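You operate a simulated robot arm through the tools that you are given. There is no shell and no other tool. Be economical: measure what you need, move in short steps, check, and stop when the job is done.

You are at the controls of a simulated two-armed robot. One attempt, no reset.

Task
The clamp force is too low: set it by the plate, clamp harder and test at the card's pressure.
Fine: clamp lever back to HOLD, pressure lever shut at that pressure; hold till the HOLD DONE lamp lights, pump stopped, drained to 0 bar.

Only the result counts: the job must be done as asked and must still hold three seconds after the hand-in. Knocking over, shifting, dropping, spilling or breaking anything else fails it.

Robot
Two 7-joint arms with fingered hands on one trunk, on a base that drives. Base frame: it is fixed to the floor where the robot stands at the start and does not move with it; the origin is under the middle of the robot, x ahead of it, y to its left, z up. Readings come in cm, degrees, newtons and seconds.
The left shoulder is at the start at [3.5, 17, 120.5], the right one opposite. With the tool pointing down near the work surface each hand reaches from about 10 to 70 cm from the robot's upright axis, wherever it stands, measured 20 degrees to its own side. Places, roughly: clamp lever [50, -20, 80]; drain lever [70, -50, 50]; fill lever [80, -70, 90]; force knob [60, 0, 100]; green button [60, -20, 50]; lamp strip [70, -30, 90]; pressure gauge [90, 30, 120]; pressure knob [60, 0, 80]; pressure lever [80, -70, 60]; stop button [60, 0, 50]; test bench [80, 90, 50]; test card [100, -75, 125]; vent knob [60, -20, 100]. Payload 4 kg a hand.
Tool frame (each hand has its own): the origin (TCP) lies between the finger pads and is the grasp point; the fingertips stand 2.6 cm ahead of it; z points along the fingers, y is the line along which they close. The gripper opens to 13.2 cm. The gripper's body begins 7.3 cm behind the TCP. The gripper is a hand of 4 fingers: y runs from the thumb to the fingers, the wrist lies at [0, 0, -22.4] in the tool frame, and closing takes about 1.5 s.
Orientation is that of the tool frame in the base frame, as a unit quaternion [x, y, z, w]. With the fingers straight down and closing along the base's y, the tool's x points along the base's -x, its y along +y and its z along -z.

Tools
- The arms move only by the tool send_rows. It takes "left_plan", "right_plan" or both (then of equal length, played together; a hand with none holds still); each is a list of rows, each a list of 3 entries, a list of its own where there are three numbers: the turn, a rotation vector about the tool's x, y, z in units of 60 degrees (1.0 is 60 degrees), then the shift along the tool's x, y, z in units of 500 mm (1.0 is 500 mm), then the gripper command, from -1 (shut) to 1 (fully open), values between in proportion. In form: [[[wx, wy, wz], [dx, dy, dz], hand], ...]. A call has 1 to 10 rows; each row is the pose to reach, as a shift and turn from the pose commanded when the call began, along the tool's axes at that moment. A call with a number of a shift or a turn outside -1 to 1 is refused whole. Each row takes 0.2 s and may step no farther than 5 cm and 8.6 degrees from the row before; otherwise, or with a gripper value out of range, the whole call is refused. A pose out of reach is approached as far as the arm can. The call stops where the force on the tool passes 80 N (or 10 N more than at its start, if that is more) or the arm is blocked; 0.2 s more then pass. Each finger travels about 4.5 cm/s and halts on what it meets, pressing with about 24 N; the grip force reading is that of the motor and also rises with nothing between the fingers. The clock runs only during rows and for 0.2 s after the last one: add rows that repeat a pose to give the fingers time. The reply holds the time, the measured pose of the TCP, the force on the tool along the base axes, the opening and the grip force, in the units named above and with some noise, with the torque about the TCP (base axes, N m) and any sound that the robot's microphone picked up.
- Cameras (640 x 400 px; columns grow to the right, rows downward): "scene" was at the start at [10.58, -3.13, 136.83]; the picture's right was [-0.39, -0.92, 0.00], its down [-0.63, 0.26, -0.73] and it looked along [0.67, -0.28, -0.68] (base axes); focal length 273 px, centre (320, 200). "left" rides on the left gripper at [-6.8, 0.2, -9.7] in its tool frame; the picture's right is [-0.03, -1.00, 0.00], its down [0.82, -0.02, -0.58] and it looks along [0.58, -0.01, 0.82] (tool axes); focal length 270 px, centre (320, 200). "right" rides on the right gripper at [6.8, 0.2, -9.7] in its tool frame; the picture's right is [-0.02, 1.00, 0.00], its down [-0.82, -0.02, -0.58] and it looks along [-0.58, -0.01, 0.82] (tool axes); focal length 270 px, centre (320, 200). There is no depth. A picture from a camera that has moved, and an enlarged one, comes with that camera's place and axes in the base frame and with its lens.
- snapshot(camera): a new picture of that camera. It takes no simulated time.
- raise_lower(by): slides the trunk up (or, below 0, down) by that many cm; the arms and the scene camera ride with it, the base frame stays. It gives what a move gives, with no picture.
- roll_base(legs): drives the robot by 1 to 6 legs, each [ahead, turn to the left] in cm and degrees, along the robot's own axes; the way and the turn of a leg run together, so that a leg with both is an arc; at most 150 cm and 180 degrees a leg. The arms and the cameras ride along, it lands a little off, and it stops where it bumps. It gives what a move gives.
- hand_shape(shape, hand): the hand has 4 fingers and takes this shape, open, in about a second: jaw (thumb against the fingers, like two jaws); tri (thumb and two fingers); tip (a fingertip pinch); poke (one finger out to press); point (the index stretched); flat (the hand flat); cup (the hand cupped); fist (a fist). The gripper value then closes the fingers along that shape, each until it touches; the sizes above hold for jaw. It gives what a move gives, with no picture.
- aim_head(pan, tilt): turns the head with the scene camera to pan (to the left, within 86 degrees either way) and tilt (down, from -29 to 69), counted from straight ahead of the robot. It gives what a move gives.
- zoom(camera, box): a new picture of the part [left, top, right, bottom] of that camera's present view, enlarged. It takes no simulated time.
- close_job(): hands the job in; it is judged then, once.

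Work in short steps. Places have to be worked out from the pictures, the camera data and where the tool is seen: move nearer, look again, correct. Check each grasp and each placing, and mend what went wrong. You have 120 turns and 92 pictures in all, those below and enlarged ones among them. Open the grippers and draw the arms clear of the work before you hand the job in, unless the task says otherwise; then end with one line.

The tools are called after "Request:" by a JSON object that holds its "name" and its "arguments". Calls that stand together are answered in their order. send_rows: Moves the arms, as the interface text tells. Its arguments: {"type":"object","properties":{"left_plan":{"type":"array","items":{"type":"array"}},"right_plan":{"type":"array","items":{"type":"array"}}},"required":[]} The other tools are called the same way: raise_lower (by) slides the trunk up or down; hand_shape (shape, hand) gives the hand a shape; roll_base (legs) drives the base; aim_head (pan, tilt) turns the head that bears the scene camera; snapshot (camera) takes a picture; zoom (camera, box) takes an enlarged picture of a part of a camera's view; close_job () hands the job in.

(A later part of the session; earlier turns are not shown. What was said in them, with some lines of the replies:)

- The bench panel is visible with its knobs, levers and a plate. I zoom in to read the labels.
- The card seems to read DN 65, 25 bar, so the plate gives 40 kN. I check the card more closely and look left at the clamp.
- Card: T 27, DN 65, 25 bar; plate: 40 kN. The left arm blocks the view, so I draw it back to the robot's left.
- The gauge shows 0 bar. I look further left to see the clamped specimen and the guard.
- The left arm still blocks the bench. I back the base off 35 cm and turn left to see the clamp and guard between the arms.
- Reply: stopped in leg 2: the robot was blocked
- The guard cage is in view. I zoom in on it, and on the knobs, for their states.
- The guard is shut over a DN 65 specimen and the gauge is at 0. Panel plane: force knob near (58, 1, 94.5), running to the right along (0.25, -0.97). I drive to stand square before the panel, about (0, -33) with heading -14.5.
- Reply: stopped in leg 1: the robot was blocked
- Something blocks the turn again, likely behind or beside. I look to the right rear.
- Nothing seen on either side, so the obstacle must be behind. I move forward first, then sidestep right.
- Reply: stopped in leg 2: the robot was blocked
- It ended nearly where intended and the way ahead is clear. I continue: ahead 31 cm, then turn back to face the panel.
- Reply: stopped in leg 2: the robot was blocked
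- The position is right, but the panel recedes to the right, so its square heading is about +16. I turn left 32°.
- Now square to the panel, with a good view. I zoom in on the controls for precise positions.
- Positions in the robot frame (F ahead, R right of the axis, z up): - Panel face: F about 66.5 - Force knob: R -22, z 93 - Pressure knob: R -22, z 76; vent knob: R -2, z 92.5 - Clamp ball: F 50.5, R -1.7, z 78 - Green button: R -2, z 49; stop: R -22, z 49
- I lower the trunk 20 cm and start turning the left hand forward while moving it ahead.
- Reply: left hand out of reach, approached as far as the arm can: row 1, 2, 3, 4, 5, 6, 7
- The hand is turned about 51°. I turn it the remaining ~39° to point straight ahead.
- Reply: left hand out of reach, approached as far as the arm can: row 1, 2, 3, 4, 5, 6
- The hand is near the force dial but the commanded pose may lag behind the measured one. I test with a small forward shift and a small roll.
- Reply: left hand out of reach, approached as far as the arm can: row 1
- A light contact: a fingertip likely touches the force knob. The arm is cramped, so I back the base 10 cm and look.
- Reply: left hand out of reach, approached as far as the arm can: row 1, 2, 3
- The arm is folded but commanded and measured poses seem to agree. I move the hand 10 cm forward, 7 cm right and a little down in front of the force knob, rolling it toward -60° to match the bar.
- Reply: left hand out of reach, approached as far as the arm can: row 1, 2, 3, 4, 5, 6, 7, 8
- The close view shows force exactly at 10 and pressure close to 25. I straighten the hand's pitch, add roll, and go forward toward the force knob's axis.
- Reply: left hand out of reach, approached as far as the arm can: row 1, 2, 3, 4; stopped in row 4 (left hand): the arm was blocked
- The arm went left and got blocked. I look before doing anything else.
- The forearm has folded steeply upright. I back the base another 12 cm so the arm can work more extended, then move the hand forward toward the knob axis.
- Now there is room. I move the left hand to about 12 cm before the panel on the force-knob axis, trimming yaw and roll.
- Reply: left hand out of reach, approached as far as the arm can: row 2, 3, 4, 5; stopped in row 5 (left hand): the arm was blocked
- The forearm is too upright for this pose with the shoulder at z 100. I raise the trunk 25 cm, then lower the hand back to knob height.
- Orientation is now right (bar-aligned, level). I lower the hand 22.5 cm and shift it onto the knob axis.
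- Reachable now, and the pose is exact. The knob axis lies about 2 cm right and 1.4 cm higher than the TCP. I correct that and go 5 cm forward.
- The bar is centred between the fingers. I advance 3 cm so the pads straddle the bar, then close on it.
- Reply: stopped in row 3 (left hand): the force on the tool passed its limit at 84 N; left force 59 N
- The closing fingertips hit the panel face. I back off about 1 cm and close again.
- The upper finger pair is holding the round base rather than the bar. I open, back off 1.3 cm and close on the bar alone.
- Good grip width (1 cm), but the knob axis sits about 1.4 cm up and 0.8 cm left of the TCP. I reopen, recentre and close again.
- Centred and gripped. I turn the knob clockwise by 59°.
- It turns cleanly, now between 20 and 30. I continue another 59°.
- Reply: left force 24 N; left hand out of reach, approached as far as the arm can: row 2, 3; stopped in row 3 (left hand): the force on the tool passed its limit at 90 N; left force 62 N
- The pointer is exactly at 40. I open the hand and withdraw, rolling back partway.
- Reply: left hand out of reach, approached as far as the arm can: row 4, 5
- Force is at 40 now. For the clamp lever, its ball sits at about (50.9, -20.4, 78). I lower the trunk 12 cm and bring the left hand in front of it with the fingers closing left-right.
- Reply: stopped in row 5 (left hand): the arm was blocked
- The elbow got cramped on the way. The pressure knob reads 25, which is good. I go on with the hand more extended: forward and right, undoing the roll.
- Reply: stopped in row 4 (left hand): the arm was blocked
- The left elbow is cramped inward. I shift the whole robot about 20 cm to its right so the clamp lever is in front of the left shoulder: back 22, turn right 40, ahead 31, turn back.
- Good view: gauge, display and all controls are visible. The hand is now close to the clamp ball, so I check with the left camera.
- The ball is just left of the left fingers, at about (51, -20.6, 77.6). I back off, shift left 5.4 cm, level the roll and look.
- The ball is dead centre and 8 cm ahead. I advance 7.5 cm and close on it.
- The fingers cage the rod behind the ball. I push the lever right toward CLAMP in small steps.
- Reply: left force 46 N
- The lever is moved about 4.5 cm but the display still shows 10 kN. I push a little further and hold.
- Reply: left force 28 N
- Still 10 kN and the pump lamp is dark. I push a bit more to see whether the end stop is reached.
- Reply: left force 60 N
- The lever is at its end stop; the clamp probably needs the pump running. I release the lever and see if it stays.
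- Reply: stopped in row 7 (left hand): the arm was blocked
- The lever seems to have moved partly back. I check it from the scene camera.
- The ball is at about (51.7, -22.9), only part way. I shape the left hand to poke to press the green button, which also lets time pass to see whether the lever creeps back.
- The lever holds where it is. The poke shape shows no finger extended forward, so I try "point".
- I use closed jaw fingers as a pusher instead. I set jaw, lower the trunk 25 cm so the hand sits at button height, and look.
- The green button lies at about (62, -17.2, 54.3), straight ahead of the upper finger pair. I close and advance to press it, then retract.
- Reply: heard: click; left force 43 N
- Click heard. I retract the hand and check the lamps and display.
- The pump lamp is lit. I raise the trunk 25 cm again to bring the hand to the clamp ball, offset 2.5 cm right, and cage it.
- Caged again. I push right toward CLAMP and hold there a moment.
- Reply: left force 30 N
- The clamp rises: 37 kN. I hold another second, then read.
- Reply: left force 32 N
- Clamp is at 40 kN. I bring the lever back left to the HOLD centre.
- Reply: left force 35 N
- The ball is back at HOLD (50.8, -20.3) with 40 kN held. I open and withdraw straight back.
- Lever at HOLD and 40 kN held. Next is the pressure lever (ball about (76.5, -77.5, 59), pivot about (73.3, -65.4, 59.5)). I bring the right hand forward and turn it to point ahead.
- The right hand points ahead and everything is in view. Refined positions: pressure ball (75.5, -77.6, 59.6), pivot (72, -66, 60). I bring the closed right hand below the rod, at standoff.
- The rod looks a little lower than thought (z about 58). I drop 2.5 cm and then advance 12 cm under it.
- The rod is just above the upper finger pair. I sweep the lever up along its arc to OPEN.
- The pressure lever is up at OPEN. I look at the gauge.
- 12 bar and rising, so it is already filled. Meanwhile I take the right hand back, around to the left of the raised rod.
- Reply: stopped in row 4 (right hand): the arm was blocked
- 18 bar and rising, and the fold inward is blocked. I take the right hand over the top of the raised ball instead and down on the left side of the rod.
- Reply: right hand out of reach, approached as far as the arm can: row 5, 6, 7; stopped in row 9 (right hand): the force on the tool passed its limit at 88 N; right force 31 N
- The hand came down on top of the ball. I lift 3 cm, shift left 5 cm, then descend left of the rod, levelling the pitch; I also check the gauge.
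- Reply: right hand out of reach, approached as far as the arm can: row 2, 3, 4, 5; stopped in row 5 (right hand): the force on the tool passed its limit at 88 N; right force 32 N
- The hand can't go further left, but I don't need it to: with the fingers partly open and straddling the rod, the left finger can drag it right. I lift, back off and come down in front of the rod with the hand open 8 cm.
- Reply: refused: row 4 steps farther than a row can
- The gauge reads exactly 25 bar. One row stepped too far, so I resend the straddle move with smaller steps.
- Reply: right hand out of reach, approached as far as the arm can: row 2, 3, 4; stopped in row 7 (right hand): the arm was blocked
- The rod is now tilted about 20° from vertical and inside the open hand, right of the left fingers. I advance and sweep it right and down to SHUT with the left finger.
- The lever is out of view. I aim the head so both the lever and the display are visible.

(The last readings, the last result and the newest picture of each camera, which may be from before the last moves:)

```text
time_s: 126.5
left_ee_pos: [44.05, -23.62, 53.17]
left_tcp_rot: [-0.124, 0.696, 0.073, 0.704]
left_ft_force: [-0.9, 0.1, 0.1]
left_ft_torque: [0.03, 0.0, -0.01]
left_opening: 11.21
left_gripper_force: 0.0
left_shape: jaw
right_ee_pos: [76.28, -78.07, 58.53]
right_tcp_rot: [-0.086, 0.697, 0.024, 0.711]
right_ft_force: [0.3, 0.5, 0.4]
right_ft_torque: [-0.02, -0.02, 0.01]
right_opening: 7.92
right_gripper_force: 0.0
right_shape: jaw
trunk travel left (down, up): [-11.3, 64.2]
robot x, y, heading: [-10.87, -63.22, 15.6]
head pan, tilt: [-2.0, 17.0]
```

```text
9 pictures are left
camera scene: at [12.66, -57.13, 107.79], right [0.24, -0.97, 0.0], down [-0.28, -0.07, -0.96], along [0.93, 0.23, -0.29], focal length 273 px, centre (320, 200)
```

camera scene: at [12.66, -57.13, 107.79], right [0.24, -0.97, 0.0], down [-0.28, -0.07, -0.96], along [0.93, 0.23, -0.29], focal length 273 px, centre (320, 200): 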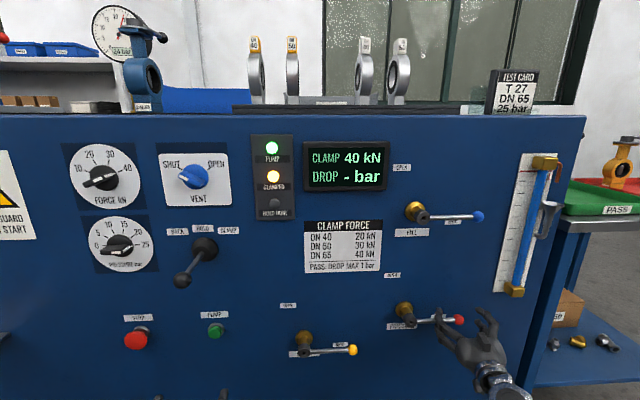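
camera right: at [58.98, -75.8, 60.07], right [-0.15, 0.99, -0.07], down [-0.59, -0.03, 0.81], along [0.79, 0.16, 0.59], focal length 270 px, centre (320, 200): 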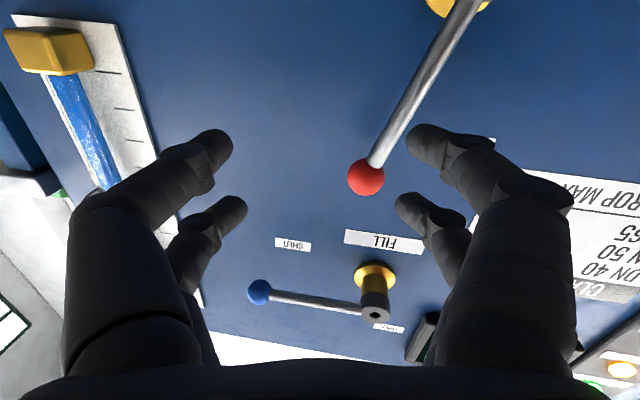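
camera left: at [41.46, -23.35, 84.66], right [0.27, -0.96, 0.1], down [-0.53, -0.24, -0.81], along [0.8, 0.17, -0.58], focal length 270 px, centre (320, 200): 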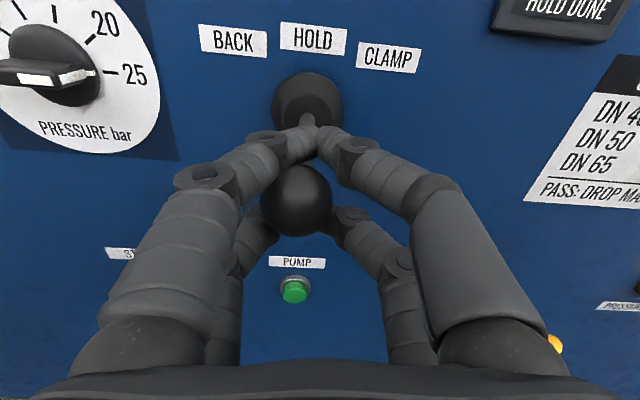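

The lever is horizontal at SHUT. I zoom in on the gauge and display.

Request:
{"name": "zoom", "arguments": {"camera": "scene", "box": [80, 0, 480, 340]}}

```text
1.18 times, centred on (280, 170) of scene
camera zoom: at [12.66, -57.13, 107.79], right [0.24, -0.97, 0.0], down [-0.28, -0.07, -0.96], along [0.93, 0.23, -0.29], focal length 321 px, centre (367, 235)
```

zoom: 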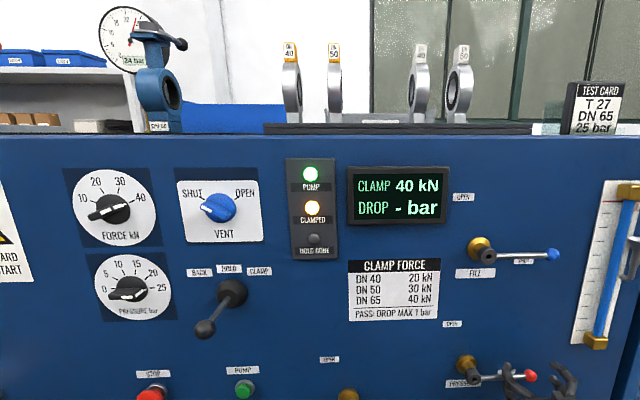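

24 bar shown, clamp 40 kN and the lever shut: the hold is running. I lift the right hand off the rod, back away and let time pass.

Request:
{"name": "send_rows", "arguments": {"right_plan": [[[0, 0, 0], [-0.03, 0, 0], 0.2], [[0, 0, 0], [-0.05, -0.01, 0], 0.2], [[0, 0, 0], [-0.05, -0.02, -0.08], 0.2], [[0, 0, 0], [-0.05, -0.03, -0.16], 0.2], [[0, 0, 0], [-0.05, -0.05, -0.2], 0.2], [[0, 0, 0], [-0.05, -0.05, -0.2], 0.2], [[0, 0, 0], [-0.05, -0.05, -0.2], 0.2], [[0, 0, 0], [-0.05, -0.05, -0.2], 0.2], [[0, 0, 0], [-0.05, -0.05, -0.2], 0.2], [[0, 0, 0], [-0.05, -0.05, -0.2], 0.2]]}}

Request:
{"name": "send_rows", "arguments": {"left_plan": [[[0, 0, 0], [0, 0, 0], 0.7], [[0, 0, 0], [0, 0, 0], 0.5], [[0, 0, 0], [0, 0, 0], 0.5], [[0, 0, 0], [0, 0, 0], 0.5], [[0, 0, 0], [0, 0, 0], 0.5], [[0, 0, 0], [0, 0, 0], 0.5], [[0, 0, 0], [0, 0, 0], 0.5], [[0, 0, 0], [0, 0, 0], 0.5], [[0, 0, 0], [0, 0, 0], 0.5], [[0, 0, 0], [0, 0, 0], 0.5]]}}

Request:
{"name": "zoom", "arguments": {"camera": "scene", "box": [80, 0, 480, 340]}}

```text
time_s: 128.7
left_ee_pos: [44.12, -23.63, 53.25]
left_tcp_rot: [-0.125, 0.695, 0.073, 0.704]
left_ft_force: [-0.4, 0.6, 0.0]
left_ft_torque: [-0.01, 0.01, 0.01]
left_opening: 11.19
left_gripper_force: 0.0
left_shape: jaw
right_ee_pos: [66.34, -81.89, 61.03]
right_tcp_rot: [-0.085, 0.697, 0.023, 0.711]
right_ft_force: [0.0, -0.4, 0.5]
right_ft_torque: [-0.01, 0.01, 0.01]
right_opening: 7.93
right_gripper_force: 0.0
right_shape: jaw
trunk travel left (down, up): [-11.3, 64.2]
robot x, y, heading: [-10.94, -63.24, 15.7]
head pan, tilt: [-2.0, 17.0]
```

```text
time_s: 130.9
left_ee_pos: [44.01, -23.74, 53.02]
left_tcp_rot: [-0.125, 0.696, 0.074, 0.704]
left_ft_force: [0.4, 0.0, 0.6]
left_ft_torque: [0.0, 0.02, -0.02]
left_opening: 9.94
left_gripper_force: 0.1
left_shape: jaw
right_ee_pos: [66.38, -81.9, 60.97]
right_tcp_rot: [-0.086, 0.697, 0.023, 0.711]
right_ft_force: [0.6, 0.4, -0.1]
right_ft_torque: [-0.01, 0.01, 0.0]
right_opening: 7.95
right_gripper_force: 0.0
right_shape: jaw
trunk travel left (down, up): [-11.3, 64.2]
robot x, y, heading: [-10.78, -63.29, 15.6]
head pan, tilt: [-2.0, 17.0]
```

```text
1.18 times, centred on (280, 170) of scene
camera zoom: at [12.66, -57.14, 107.79], right [0.24, -0.97, 0.0], down [-0.28, -0.07, -0.96], along [0.93, 0.23, -0.29], focal length 321 px, centre (367, 235)
```

zoom: 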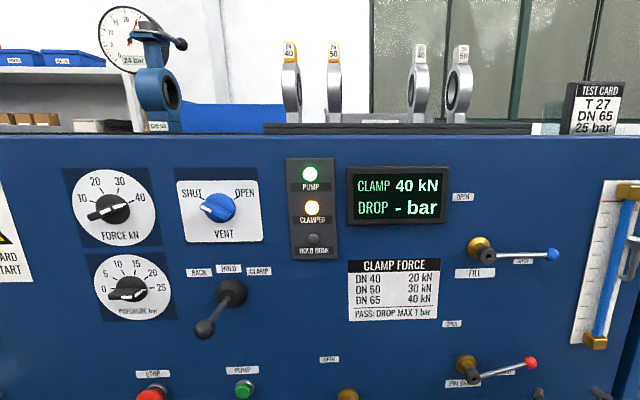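

The lever was dragged up again by about 13° as I lifted. Before pushing it down I read the gauge precisely.

Request:
{"name": "zoom", "arguments": {"camera": "scene", "box": [85, 0, 165, 60]}}

```text
6.67 times, centred on (125, 30) of scene
camera zoom: at [12.66, -57.14, 107.79], right [0.24, -0.97, 0.0], down [-0.28, -0.07, -0.96], along [0.93, 0.23, -0.29], focal length 1821 px, centre (1620, 1333)
```

zoom: 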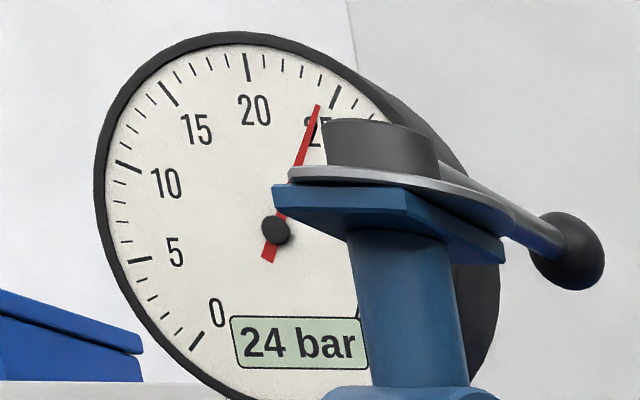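

About 24.2 bar, a drop under 1 bar and steady. I press the lever fully down to SHUT with the closed fingers from above, then lift off.

Request:
{"name": "send_rows", "arguments": {"right_plan": [[[0, 0, 0], [-0.05, 0.03, -0.005], -1], [[0, 0, 0], [-0.088, 0.081, -0.011], -1], [[0, 0, 0], [-0.088, 0.093, 0.08], -1], [[0, 0, 0], [-0.088, 0.105, 0.17], -1], [[0, 0, 0], [-0.06, 0.112, 0.187], -1], [[0, 0, 0], [-0.01, 0.117, 0.186], -1], [[0, 0, 0], [0.02, 0.12, 0.185], -1], [[0, 0, 0], [0.034, 0.12, 0.185], -1], [[0, 0, 0], [-0.02, 0.115, 0.185], -1], [[0, 0, 0], [-0.08, 0.11, 0.187], -1]]}}

Request:
{"name": "snapshot", "arguments": {"camera": "scene"}}

```text
time_s: 133.1
left_ee_pos: [44.16, -23.71, 53.05]
left_tcp_rot: [-0.124, 0.696, 0.073, 0.704]
left_ft_force: [0.1, -0.1, 0.0]
left_ft_torque: [0.0, -0.01, -0.01]
left_opening: 9.93
left_gripper_force: 0.1
left_shape: jaw
right_ee_pos: [75.02, -75.39, 64.36]
right_tcp_rot: [-0.089, 0.699, 0.019, 0.709]
right_ft_force: [-1.0, 0.0, -0.6]
right_ft_torque: [-0.01, 0.02, 0.01]
right_opening: 0.02
right_gripper_force: 23.9
right_shape: jaw
trunk travel left (down, up): [-11.3, 64.2]
robot x, y, heading: [-10.36, -63.77, 15.8]
head pan, tilt: [-2.0, 17.0]
```

```text
5 pictures are left
camera scene: at [12.69, -57.13, 107.75], right [0.24, -0.97, 0.0], down [-0.28, -0.07, -0.96], along [0.93, 0.23, -0.29], focal length 273 px, centre (320, 200)
```

scene: 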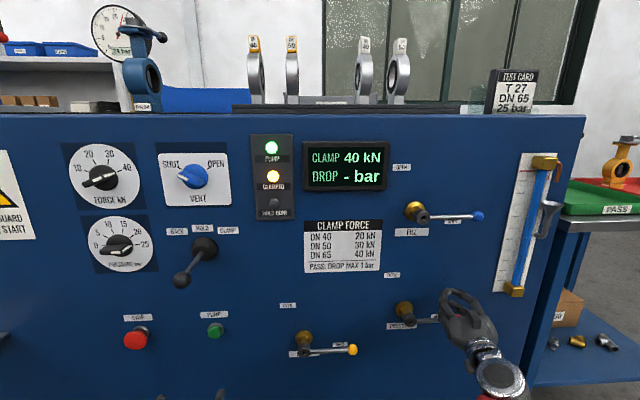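

Lever is horizontal and shut; 5 pictures remain, so I work by readings. I retract the right hand, then shift the base about 25 cm left (the drain lever is too central for either arm) while the hold runs.

Request:
{"name": "send_rows", "arguments": {"right_plan": [[[0, 0, 0], [0, -0.01, -0.08], -1], [[0, 0, 0], [0, -0.02, -0.16], -1], [[0, 0, 0], [0, -0.04, -0.21], -1], [[0, 0, 0], [0.06, -0.05, -0.21], -1], [[0, 0, 0], [0.15, -0.06, -0.21], -1], [[0, 0, 0], [0.18, -0.06, -0.21], -1]]}}

Request:
{"name": "roll_base", "arguments": {"legs": [[-34, 0], [0, 40], [38, 0], [0, -40]]}}

```text
time_s: 134.5
left_ee_pos: [44.12, -23.72, 53.23]
left_tcp_rot: [-0.124, 0.696, 0.073, 0.704]
left_ft_force: [0.3, -0.3, -0.1]
left_ft_torque: [0.0, -0.04, 0.02]
left_opening: 9.93
left_gripper_force: 0.1
left_shape: jaw
right_ee_pos: [65.38, -80.34, 56.28]
right_tcp_rot: [-0.087, 0.695, 0.022, 0.714]
right_ft_force: [0.0, 0.3, 0.4]
right_ft_torque: [-0.01, 0.01, 0.0]
right_opening: 0.0
right_gripper_force: 24.3
right_shape: jaw
trunk travel left (down, up): [-11.3, 64.2]
robot x, y, heading: [-10.6, -63.68, 15.7]
head pan, tilt: [-2.0, 17.0]
```

```text
time_s: 142.9
left_ee_pos: [33.92, -1.79, 53.15]
left_tcp_rot: [-0.122, 0.696, 0.071, 0.704]
left_ft_force: [-0.9, 1.0, 0.4]
left_ft_torque: [0.02, -0.01, 0.01]
left_opening: 9.92
left_gripper_force: 0.0
left_shape: jaw
right_ee_pos: [54.74, -58.42, 55.81]
right_tcp_rot: [-0.084, 0.698, 0.021, 0.711]
right_ft_force: [0.2, 0.5, -0.1]
right_ft_torque: [-0.02, 0.03, 0.0]
right_opening: 0.05
right_gripper_force: 24.1
right_shape: jaw
trunk travel left (down, up): [-11.3, 64.2]
robot x, y, heading: [-21.73, -39.41, 15.7]
head pan, tilt: [-2.0, 17.0]
```

The robot is now at the right lateral place. I roll forward 8 cm and position the left hand in front of the stop button (about (55.3, 0.8, 54.3)) while time passes.

Request:
{"name": "roll_base", "arguments": {"legs": [[8, 0]]}}

Request:
{"name": "send_rows", "arguments": {"left_plan": [[[0, 0, 0], [0, -0.02, 0.01], -1], [[0, 0, 0], [0, -0.05, 0.03], -1], [[0, 0, 0], [0, -0.07, 0.06], -1], [[0, 0, 0], [0, -0.07, 0.06], -1], [[0, 0, 0], [0, -0.07, 0.06], -1], [[0, 0, 0], [0, -0.07, 0.06], -1], [[0, 0, 0], [0, -0.07, 0.06], -1], [[0, 0, 0], [0, -0.07, 0.06], -1]]}}

Request:
{"name": "snapshot", "arguments": {"camera": "scene"}}

```text
time_s: 144.0
left_ee_pos: [41.8, 0.36, 53.25]
left_tcp_rot: [-0.121, 0.696, 0.071, 0.704]
left_ft_force: [-0.4, -0.4, 0.4]
left_ft_torque: [-0.02, 0.01, 0.01]
left_opening: 9.92
left_gripper_force: 0.0
left_shape: jaw
right_ee_pos: [62.59, -56.33, 55.97]
right_tcp_rot: [-0.084, 0.697, 0.02, 0.711]
right_ft_force: [0.8, -0.1, -0.1]
right_ft_torque: [-0.02, 0.02, -0.01]
right_opening: 0.0
right_gripper_force: 23.6
right_shape: jaw
trunk travel left (down, up): [-11.3, 64.2]
robot x, y, heading: [-14.03, -37.14, 15.7]
head pan, tilt: [-2.0, 17.0]
```

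```text
time_s: 146.0
left_ee_pos: [44.3, -0.12, 52.33]
left_tcp_rot: [-0.092, 0.707, 0.098, 0.694]
left_ft_force: [-0.9, 0.0, -0.6]
left_ft_torque: [0.01, 0.01, 0.02]
left_opening: 0.0
left_gripper_force: 24.1
left_shape: jaw
right_ee_pos: [62.42, -56.31, 55.93]
right_tcp_rot: [-0.083, 0.698, 0.021, 0.711]
right_ft_force: [0.7, 0.0, -0.6]
right_ft_torque: [0.01, 0.02, 0.02]
right_opening: 0.0
right_gripper_force: 23.9
right_shape: jaw
trunk travel left (down, up): [-11.3, 64.2]
robot x, y, heading: [-13.8, -37.29, 15.3]
head pan, tilt: [-2.0, 17.0]
stopped in row 8 (left hand): the arm was blocked; the commanded pose is now the measured one
```

```text
4 pictures are left
camera scene: at [9.71, -31.08, 107.79], right [0.23, -0.97, 0.0], down [-0.29, -0.07, -0.96], along [0.93, 0.22, -0.29], focal length 273 px, centre (320, 200)
```

scene: 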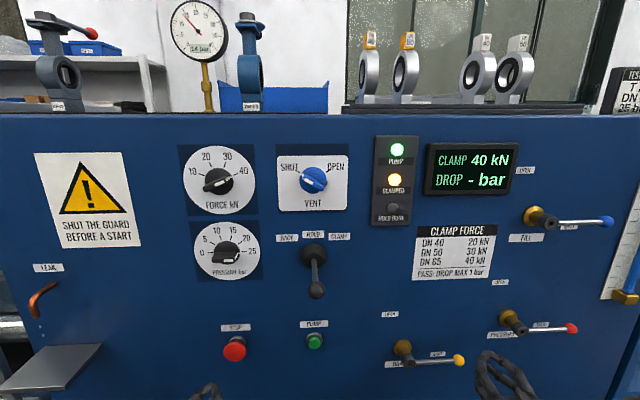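

The gauge needle appears to have fallen to around 14 bar with HOLD DONE unlit. I take one enlarged picture covering the gauge and all levers to find out why.

Request:
{"name": "zoom", "arguments": {"camera": "scene", "box": [160, 0, 600, 390]}}

```text
1.03 times, centred on (380, 195) of scene (not enlarged: the box is as wide or as high as the picture)
camera zoom: at [9.71, -31.08, 107.79], right [0.23, -0.97, 0.0], down [-0.29, -0.07, -0.96], along [0.93, 0.22, -0.29], focal length 280 px, centre (258, 205)
```

zoom: 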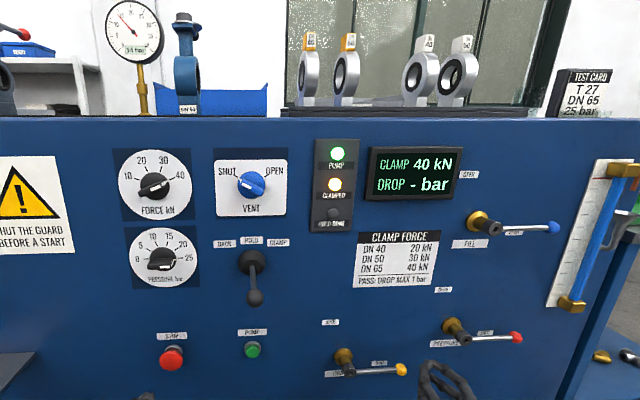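

The gauge shows 14 bar with all levers horizontal, so pressure is leaking somewhere. I zoom in on the LEAK pipe to see if the gasket is the cause.

Request:
{"name": "zoom", "arguments": {"camera": "scene", "box": [0, 240, 200, 365]}}

```text
3.20 times, centred on (100, 302) of scene
camera zoom: at [9.71, -31.08, 107.79], right [0.23, -0.97, 0.0], down [-0.29, -0.07, -0.96], along [0.93, 0.22, -0.29], focal length 874 px, centre (1024, -128)
```

zoom: 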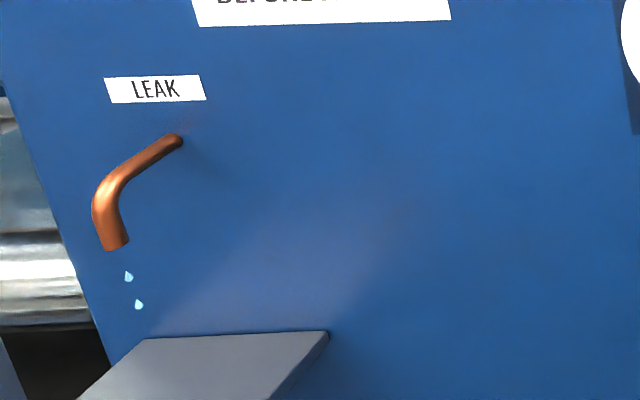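

Water drips at the LEAK pipe, so the specimen itself leaks under test; the hold timer should still run. I use the waiting time to place the right hand under the drain rod (ball about (69, -52, 50)).

Request:
{"name": "send_rows", "arguments": {"right_plan": [[[0, 0, 0], [0, -0.011, -0.079], -1], [[0, 0, 0], [0.07, 0.04, -0.085], -1], [[0, 0, 0], [0.14, 0.09, -0.092], -1], [[0, 0, 0], [0.21, 0.14, -0.1], -1], [[0, 0, 0], [0.21, 0.14, -0.1], -1], [[0, 0, 0], [0.21, 0.14, -0.1], -1]]}}

Request:
{"name": "send_rows", "arguments": {"left_plan": [[[0, 0, 0], [0, 0, 0.04], -1], [[0, 0, 0], [0, 0, 0.04], -1], [[0, 0, 0], [0, 0, 0.04], -1], [[0, 0, 0], [0, 0, 0.04], -1], [[0, 0, 0], [0, 0, 0.04], -1], [[0, 0, 0], [0, 0, 0.04], -1], [[0, 0, 0], [0, 0, 0.04], -1], [[0, 0, 0], [0, 0, 0.04], -1], [[0, 0, 0], [0, 0, 0.04], -1], [[0, 0, 0], [0, 0, 0.04], -1]]}}

```text
time_s: 147.4
left_ee_pos: [44.29, -0.31, 52.28]
left_tcp_rot: [-0.091, 0.707, 0.096, 0.695]
left_ft_force: [0.8, -0.2, -0.6]
left_ft_torque: [0.0, 0.02, -0.02]
left_opening: 0.03
left_gripper_force: 23.9
left_shape: jaw
right_ee_pos: [57.1, -52.89, 44.95]
right_tcp_rot: [-0.102, 0.695, 0.006, 0.712]
right_ft_force: [-0.1, 0.4, -0.5]
right_ft_torque: [-0.02, 0.0, 0.01]
right_opening: 0.0
right_gripper_force: 23.9
right_shape: jaw
trunk travel left (down, up): [-11.3, 64.2]
robot x, y, heading: [-13.81, -37.42, 15.4]
head pan, tilt: [-2.0, 17.0]
```

```text
time_s: 149.6
left_ee_pos: [46.27, 0.37, 52.14]
left_tcp_rot: [-0.093, 0.707, 0.096, 0.695]
left_ft_force: [0.1, -0.4, 0.0]
left_ft_torque: [0.0, 0.0, 0.0]
left_opening: 0.01
left_gripper_force: 23.6
left_shape: jaw
right_ee_pos: [57.39, -52.81, 45.31]
right_tcp_rot: [-0.099, 0.693, 0.007, 0.714]
right_ft_force: [0.9, -0.8, -0.4]
right_ft_torque: [0.05, 0.0, -0.01]
right_opening: 0.0
right_gripper_force: 24.0
right_shape: jaw
trunk travel left (down, up): [-11.3, 64.2]
robot x, y, heading: [-13.29, -37.48, 15.7]
head pan, tilt: [-2.0, 17.0]
```

I let more time pass for the hold timer.

Request:
{"name": "send_rows", "arguments": {"left_plan": [[[0, 0, 0], [0, 0, 0], -1], [[0, 0, 0], [0, 0, 0], -1], [[0, 0, 0], [0, 0, 0], -1], [[0, 0, 0], [0, 0, 0], -1], [[0, 0, 0], [0, 0, 0], -1], [[0, 0, 0], [0, 0, 0], -1], [[0, 0, 0], [0, 0, 0], -1], [[0, 0, 0], [0, 0, 0], -1], [[0, 0, 0], [0, 0, 0], -1], [[0, 0, 0], [0, 0, 0], -1]]}}

Request:
{"name": "send_rows", "arguments": {"left_plan": [[[0, 0, 0], [0, 0, 0], -1], [[0, 0, 0], [0, 0, 0], -1], [[0, 0, 0], [0, 0, 0], -1], [[0, 0, 0], [0, 0, 0], -1], [[0, 0, 0], [0, 0, 0], -1], [[0, 0, 0], [0, 0, 0], -1], [[0, 0, 0], [0, 0, 0], -1], [[0, 0, 0], [0, 0, 0], -1], [[0, 0, 0], [0, 0, 0], -1], [[0, 0, 0], [0, 0, 0], -1]]}}

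Request:
{"name": "send_rows", "arguments": {"left_plan": [[[0, 0, 0], [0, 0, 0], -1], [[0, 0, 0], [0, 0, 0], -1], [[0, 0, 0], [0, 0, 0], -1], [[0, 0, 0], [0, 0, 0], -1], [[0, 0, 0], [0, 0, 0], -1], [[0, 0, 0], [0, 0, 0], -1], [[0, 0, 0], [0, 0, 0], -1], [[0, 0, 0], [0, 0, 0], -1], [[0, 0, 0], [0, 0, 0], -1], [[0, 0, 0], [0, 0, 0], -1]]}}

Request:
{"name": "send_rows", "arguments": {"left_plan": [[[0, 0, 0], [0, 0, 0], -1], [[0, 0, 0], [0, 0, 0], -1], [[0, 0, 0], [0, 0, 0], -1], [[0, 0, 0], [0, 0, 0], -1], [[0, 0, 0], [0, 0, 0], -1], [[0, 0, 0], [0, 0, 0], -1], [[0, 0, 0], [0, 0, 0], -1], [[0, 0, 0], [0, 0, 0], -1], [[0, 0, 0], [0, 0, 0], -1], [[0, 0, 0], [0, 0, 0], -1]]}}

Request:
{"name": "send_rows", "arguments": {"left_plan": [[[0, 0, 0], [0, 0, 0], -1], [[0, 0, 0], [0, 0, 0], -1], [[0, 0, 0], [0, 0, 0], -1], [[0, 0, 0], [0, 0, 0], -1], [[0, 0, 0], [0, 0, 0], -1], [[0, 0, 0], [0, 0, 0], -1], [[0, 0, 0], [0, 0, 0], -1], [[0, 0, 0], [0, 0, 0], -1], [[0, 0, 0], [0, 0, 0], -1], [[0, 0, 0], [0, 0, 0], -1]]}}

```text
time_s: 151.8
left_ee_pos: [46.37, 0.3, 52.09]
left_tcp_rot: [-0.092, 0.707, 0.095, 0.695]
left_ft_force: [0.1, -0.5, 0.5]
left_ft_torque: [0.01, 0.01, 0.0]
left_opening: 0.01
left_gripper_force: 24.1
left_shape: jaw
right_ee_pos: [57.43, -52.73, 45.48]
right_tcp_rot: [-0.099, 0.692, 0.008, 0.715]
right_ft_force: [0.8, -0.2, -0.4]
right_ft_torque: [0.0, 0.01, -0.02]
right_opening: 0.0
right_gripper_force: 23.8
right_shape: jaw
trunk travel left (down, up): [-11.3, 64.2]
robot x, y, heading: [-14.2, -37.57, 15.6]
head pan, tilt: [-2.0, 17.0]
```

```text
time_s: 154.0
left_ee_pos: [46.32, 0.29, 52.1]
left_tcp_rot: [-0.094, 0.707, 0.097, 0.695]
left_ft_force: [-0.9, 0.7, 0.7]
left_ft_torque: [-0.01, -0.02, 0.01]
left_opening: 0.0
left_gripper_force: 23.8
left_shape: jaw
right_ee_pos: [57.47, -52.58, 45.51]
right_tcp_rot: [-0.1, 0.692, 0.007, 0.715]
right_ft_force: [-0.2, 0.2, 0.4]
right_ft_torque: [0.0, -0.03, -0.03]
right_opening: 0.02
right_gripper_force: 24.4
right_shape: jaw
trunk travel left (down, up): [-11.3, 64.2]
robot x, y, heading: [-13.73, -37.25, 15.4]
head pan, tilt: [-2.0, 17.0]
```

```text
time_s: 156.2
left_ee_pos: [46.31, 0.44, 52.13]
left_tcp_rot: [-0.092, 0.707, 0.095, 0.695]
left_ft_force: [-0.2, 0.4, 0.1]
left_ft_torque: [-0.02, -0.01, 0.02]
left_opening: 0.0
left_gripper_force: 24.1
left_shape: jaw
right_ee_pos: [57.61, -52.74, 45.69]
right_tcp_rot: [-0.099, 0.691, 0.006, 0.716]
right_ft_force: [-0.8, 0.1, -1.0]
right_ft_torque: [0.01, 0.03, 0.0]
right_opening: 0.04
right_gripper_force: 24.5
right_shape: jaw
trunk travel left (down, up): [-11.3, 64.2]
robot x, y, heading: [-13.82, -37.35, 15.8]
head pan, tilt: [-2.0, 17.0]
```

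```text
time_s: 158.4
left_ee_pos: [46.34, 0.26, 52.27]
left_tcp_rot: [-0.092, 0.707, 0.095, 0.695]
left_ft_force: [0.1, 0.2, -0.1]
left_ft_torque: [0.0, 0.0, 0.01]
left_opening: 0.01
left_gripper_force: 23.9
left_shape: jaw
right_ee_pos: [57.5, -52.63, 45.46]
right_tcp_rot: [-0.099, 0.691, 0.007, 0.716]
right_ft_force: [-0.9, -1.2, 0.6]
right_ft_torque: [0.01, 0.03, 0.0]
right_opening: 0.0
right_gripper_force: 24.1
right_shape: jaw
trunk travel left (down, up): [-11.3, 64.2]
robot x, y, heading: [-13.61, -37.51, 15.6]
head pan, tilt: [-2.0, 17.0]
```

```text
time_s: 160.6
left_ee_pos: [46.42, 0.35, 52.02]
left_tcp_rot: [-0.093, 0.707, 0.096, 0.695]
left_ft_force: [-0.4, 0.3, -0.1]
left_ft_torque: [-0.03, 0.03, 0.03]
left_opening: 0.01
left_gripper_force: 24.4
left_shape: jaw
right_ee_pos: [57.52, -52.59, 45.69]
right_tcp_rot: [-0.1, 0.691, 0.008, 0.716]
right_ft_force: [-0.3, -1.0, 0.4]
right_ft_torque: [-0.01, 0.0, -0.02]
right_opening: 0.0
right_gripper_force: 23.6
right_shape: jaw
trunk travel left (down, up): [-11.3, 64.2]
robot x, y, heading: [-13.79, -37.38, 15.4]
head pan, tilt: [-2.0, 17.0]
```

28 s since the final shut. I check the lamp, display and gauge in one enlarged picture.

Request:
{"name": "zoom", "arguments": {"camera": "scene", "box": [165, 0, 525, 225]}}

```text
1.78 times, centred on (345, 112) of scene
camera zoom: at [9.71, -31.08, 107.79], right [0.23, -0.97, 0.0], down [-0.29, -0.07, -0.96], along [0.93, 0.22, -0.29], focal length 486 px, centre (276, 356)
```

zoom: 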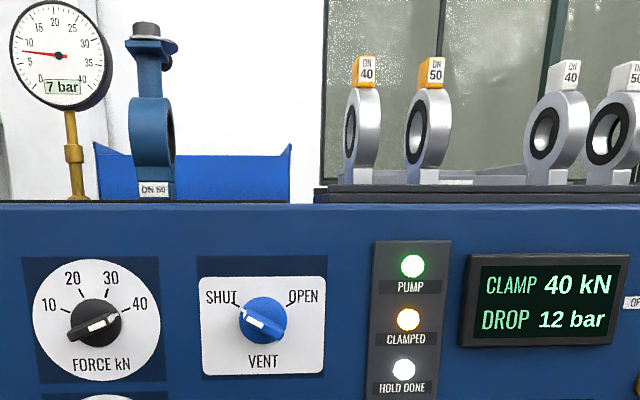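

HOLD DONE is lit (DROP 12 bar, from the specimen's own leak). Now I press the stop button with the left hand.

Request:
{"name": "send_rows", "arguments": {"left_plan": [[[0, 0, 0], [-0.014, -0.015, 0.04], -1], [[0, 0, 0], [-0.014, -0.03, 0.09], -1], [[0, 0, 0], [-0.014, -0.036, 0.12], -1], [[0, 0, 0], [-0.014, -0.036, 0.135], -1], [[0, 0, 0], [-0.014, -0.036, 0.15], -1], [[0, 0, 0], [-0.014, -0.036, 0.165], -1]]}}

```text
time_s: 161.8
left_ee_pos: [53.07, -0.04, 52.51]
left_tcp_rot: [-0.093, 0.709, 0.094, 0.693]
left_ft_force: [-109.4, -36.7, 4.9]
left_ft_torque: [0.73, -2.04, -0.29]
left_opening: 0.02
left_gripper_force: 23.6
left_shape: jaw
right_ee_pos: [57.38, -52.78, 46.04]
right_tcp_rot: [-0.099, 0.689, 0.007, 0.718]
right_ft_force: [0.8, 0.2, -0.3]
right_ft_torque: [-0.02, -0.05, 0.02]
right_opening: 0.0
right_gripper_force: 23.8
right_shape: jaw
trunk travel left (down, up): [-11.3, 64.2]
robot x, y, heading: [-13.95, -37.62, 15.6]
head pan, tilt: [-2.0, 17.0]
heard: click
stopped in row 6 (left hand): the force on the tool passed its limit at 88 N (the readings are from after the stop); the commanded pose is now the measured one
```

Click heard. I retract the left hand and slide the right hand under the drain rod at the same time.

Request:
{"name": "send_rows", "arguments": {"left_plan": [[[0, 0, 0], [0, 0, -0.05], -1], [[0, 0, 0], [0, 0, -0.1], -1], [[0, 0, 0], [0, 0, -0.14], -1], [[0, 0, 0], [0, 0, -0.14], -1], [[0, 0, 0], [0, 0, -0.14], -1]], "right_plan": [[[0, 0, 0], [0.026, 0.02, 0.05], -1], [[0, 0, 0], [0.026, 0.045, 0.12], -1], [[0, 0, 0], [0.026, 0.06, 0.18], -1], [[0, 0, 0], [0.026, 0.07, 0.22], -1], [[0, 0, 0], [0.026, 0.07, 0.22], -1]]}}

```text
time_s: 163.2
left_ee_pos: [47.94, 0.68, 55.17]
left_tcp_rot: [-0.078, 0.695, 0.115, 0.706]
left_ft_force: [-0.3, 0.8, 0.2]
left_ft_torque: [-0.02, 0.02, -0.02]
left_opening: 0.0
left_gripper_force: 24.2
left_shape: jaw
right_ee_pos: [68.07, -47.79, 44.28]
right_tcp_rot: [-0.1, 0.691, 0.008, 0.716]
right_ft_force: [0.3, -0.7, 0.8]
right_ft_torque: [-0.04, 0.01, -0.01]
right_opening: 0.03
right_gripper_force: 23.9
right_shape: jaw
trunk travel left (down, up): [-11.3, 64.2]
robot x, y, heading: [-13.74, -37.04, 15.4]
head pan, tilt: [-2.0, 17.0]
stopped in row 5 (left hand): the arm was blocked; the commanded pose is now the measured one
```

The right hand is exactly under the rod. I sweep the drain lever up to OPEN.

Request:
{"name": "send_rows", "arguments": {"right_plan": [[[0, 0, 0], [-0.05, -0.007, 0.002], -1], [[0, 0, 0], [-0.095, -0.02, 0.004], -1], [[0, 0, 0], [-0.14, -0.023, 0.005], -1], [[0, 0, 0], [-0.184, -0.014, 0.004], -1], [[0, 0, 0], [-0.225, 0.006, 0.002], -1], [[0, 0, 0], [-0.257, 0.036, -0.002], -1], [[0, 0, 0], [-0.28, 0.075, -0.007], -1], [[0, 0, 0], [-0.288, 0.091, -0.009], -1], [[0, 0, 0], [-0.288, 0.091, -0.009], -1]]}}

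```text
time_s: 165.2
left_ee_pos: [47.95, 0.35, 55.14]
left_tcp_rot: [-0.077, 0.695, 0.114, 0.705]
left_ft_force: [-0.9, 0.6, -0.1]
left_ft_torque: [0.01, 0.0, -0.03]
left_opening: 0.01
left_gripper_force: 24.1
left_shape: jaw
right_ee_pos: [66.41, -43.13, 57.24]
right_tcp_rot: [-0.088, 0.699, -0.005, 0.709]
right_ft_force: [-20.4, -66.5, -22.3]
right_ft_torque: [-0.7, -0.22, 1.19]
right_opening: 0.01
right_gripper_force: 24.0
right_shape: jaw
trunk travel left (down, up): [-11.3, 64.2]
robot x, y, heading: [-13.69, -37.4, 15.4]
head pan, tilt: [-2.0, 17.0]
```

The strong sideways reaction shows the drain lever is at its OPEN stop. I ease off to the right, then drive the base straight back so both hands clear, and open the grippers.

Request:
{"name": "send_rows", "arguments": {"right_plan": [[[0, 0, 0], [0, -0.03, 0], -1], [[0, 0, 0], [0, -0.06, 0], -1], [[0, 0, 0], [0, -0.06, 0], -1]]}}

Request:
{"name": "roll_base", "arguments": {"legs": [[-22, 0]]}}

Request:
{"name": "send_rows", "arguments": {"left_plan": [[[0, 0, 0], [0, 0, 0], 0], [[0, 0, 0], [0, 0, 0], 1], [[0, 0, 0], [0, 0, 0], 1], [[0, 0, 0], [0, 0, 0], 1], [[0, 0, 0], [0, 0, 0], 1], [[0, 0, 0], [0, 0, 0], 1], [[0, 0, 0], [0, 0, 0], 1], [[0, 0, 0], [0, 0, 0], 1], [[0, 0, 0], [0, 0, 0], 1]], "right_plan": [[[0, 0, 0], [0, 0, 0], 0], [[0, 0, 0], [0, 0, 0], 1], [[0, 0, 0], [0, 0, 0], 1], [[0, 0, 0], [0, 0, 0], 1], [[0, 0, 0], [0, 0, 0], 1], [[0, 0, 0], [0, 0, 0], 1], [[0, 0, 0], [0, 0, 0], 1], [[0, 0, 0], [0, 0, 0], 1], [[0, 0, 0], [0, 0, 0], 1]]}}

Request:
{"name": "send_rows", "arguments": {"left_plan": [[[0, 0, 0], [0, 0, 0], 1], [[0, 0, 0], [0, 0, 0], 1], [[0, 0, 0], [0, 0, 0], 1], [[0, 0, 0], [0, 0, 0], 1], [[0, 0, 0], [0, 0, 0], 1], [[0, 0, 0], [0, 0, 0], 1], [[0, 0, 0], [0, 0, 0], 1], [[0, 0, 0], [0, 0, 0], 1], [[0, 0, 0], [0, 0, 0], 1], [[0, 0, 0], [0, 0, 0], 1]]}}

Request:
{"name": "snapshot", "arguments": {"camera": "scene"}}

```text
time_s: 166.0
left_ee_pos: [48.0, 0.63, 55.21]
left_tcp_rot: [-0.079, 0.695, 0.113, 0.705]
left_ft_force: [0.7, -0.1, 0.2]
left_ft_torque: [0.0, -0.01, -0.03]
left_opening: 0.0
left_gripper_force: 24.0
left_shape: jaw
right_ee_pos: [66.89, -44.1, 58.65]
right_tcp_rot: [-0.099, 0.69, 0.01, 0.717]
right_ft_force: [0.1, -0.8, -0.5]
right_ft_torque: [0.01, 0.0, 0.02]
right_opening: 0.0
right_gripper_force: 23.7
right_shape: jaw
trunk travel left (down, up): [-11.3, 64.2]
robot x, y, heading: [-14.14, -37.45, 15.7]
head pan, tilt: [-2.0, 17.0]
```

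```text
time_s: 167.7
left_ee_pos: [26.2, -5.43, 55.11]
left_tcp_rot: [-0.078, 0.696, 0.112, 0.705]
left_ft_force: [1.2, 1.6, 0.2]
left_ft_torque: [0.04, -0.03, -0.02]
left_opening: 0.0
left_gripper_force: 23.8
left_shape: jaw
right_ee_pos: [45.09, -50.43, 58.31]
right_tcp_rot: [-0.099, 0.691, 0.006, 0.716]
right_ft_force: [-0.3, 0.2, 0.5]
right_ft_torque: [0.0, 0.0, 0.01]
right_opening: 0.0
right_gripper_force: 24.1
right_shape: jaw
trunk travel left (down, up): [-11.3, 64.2]
robot x, y, heading: [-35.4, -43.66, 15.5]
head pan, tilt: [-2.0, 17.0]
```

```text
time_s: 169.7
left_ee_pos: [26.37, -5.55, 55.18]
left_tcp_rot: [-0.079, 0.695, 0.114, 0.705]
left_ft_force: [0.1, -0.1, -0.6]
left_ft_torque: [-0.02, 0.0, 0.0]
left_opening: 13.19
left_gripper_force: 0.0
left_shape: jaw
right_ee_pos: [45.14, -50.34, 58.44]
right_tcp_rot: [-0.099, 0.691, 0.007, 0.716]
right_ft_force: [-1.2, -0.4, -0.8]
right_ft_torque: [-0.02, -0.03, -0.02]
right_opening: 13.17
right_gripper_force: 0.1
right_shape: jaw
trunk travel left (down, up): [-11.3, 64.2]
robot x, y, heading: [-35.41, -43.79, 15.8]
head pan, tilt: [-2.0, 17.0]
```

```text
time_s: 171.9
left_ee_pos: [26.26, -5.39, 55.17]
left_tcp_rot: [-0.079, 0.695, 0.115, 0.705]
left_ft_force: [0.3, -0.7, 0.2]
left_ft_torque: [0.01, -0.01, 0.02]
left_opening: 13.2
left_gripper_force: 0.1
left_shape: jaw
right_ee_pos: [45.06, -50.41, 58.37]
right_tcp_rot: [-0.099, 0.691, 0.007, 0.716]
right_ft_force: [-0.1, 0.9, 0.8]
right_ft_torque: [-0.01, 0.05, -0.01]
right_opening: 13.17
right_gripper_force: 0.2
right_shape: jaw
trunk travel left (down, up): [-11.3, 64.2]
robot x, y, heading: [-35.21, -43.22, 15.6]
head pan, tilt: [-2.0, 17.0]
```

```text
0 pictures are left
camera scene: at [-12.04, -37.17, 107.79], right [0.23, -0.97, 0.0], down [-0.29, -0.07, -0.96], along [0.93, 0.22, -0.29], focal length 273 px, centre (320, 200)
```

scene: 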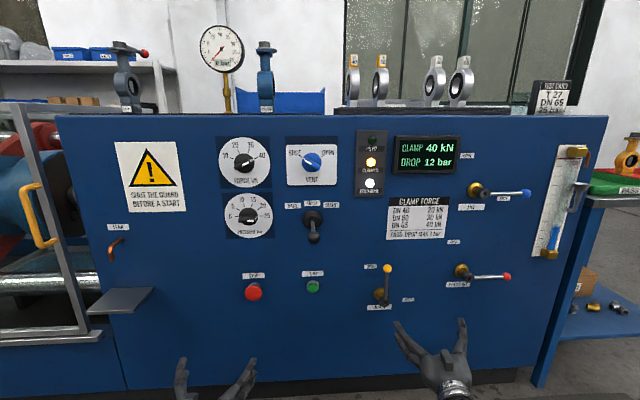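

The final picture shows the pump lamp off, HOLD DONE lit, the clamp at 40 kN with its lever at HOLD, and the pressure lever shut. The drain is open, the gauge needle is at 0 and both hands are clear, so I hand in.

Request:
{"name": "close_job", "arguments": {}}

```text
The job is handed in.
```

The test was run as asked, but the specimen failed it: DROP reads 12 bar against the plate's 1 bar maximum, with water dripping at the LEAK pipe. The clamp is set to 40 kN with its lever at HOLD, and the pump is stopped and drained to 0 bar; the pressure lever was first shut at 25 bar, but I nudged it partly open and re-shut it at about 24 bar before HOLD DONE lit.
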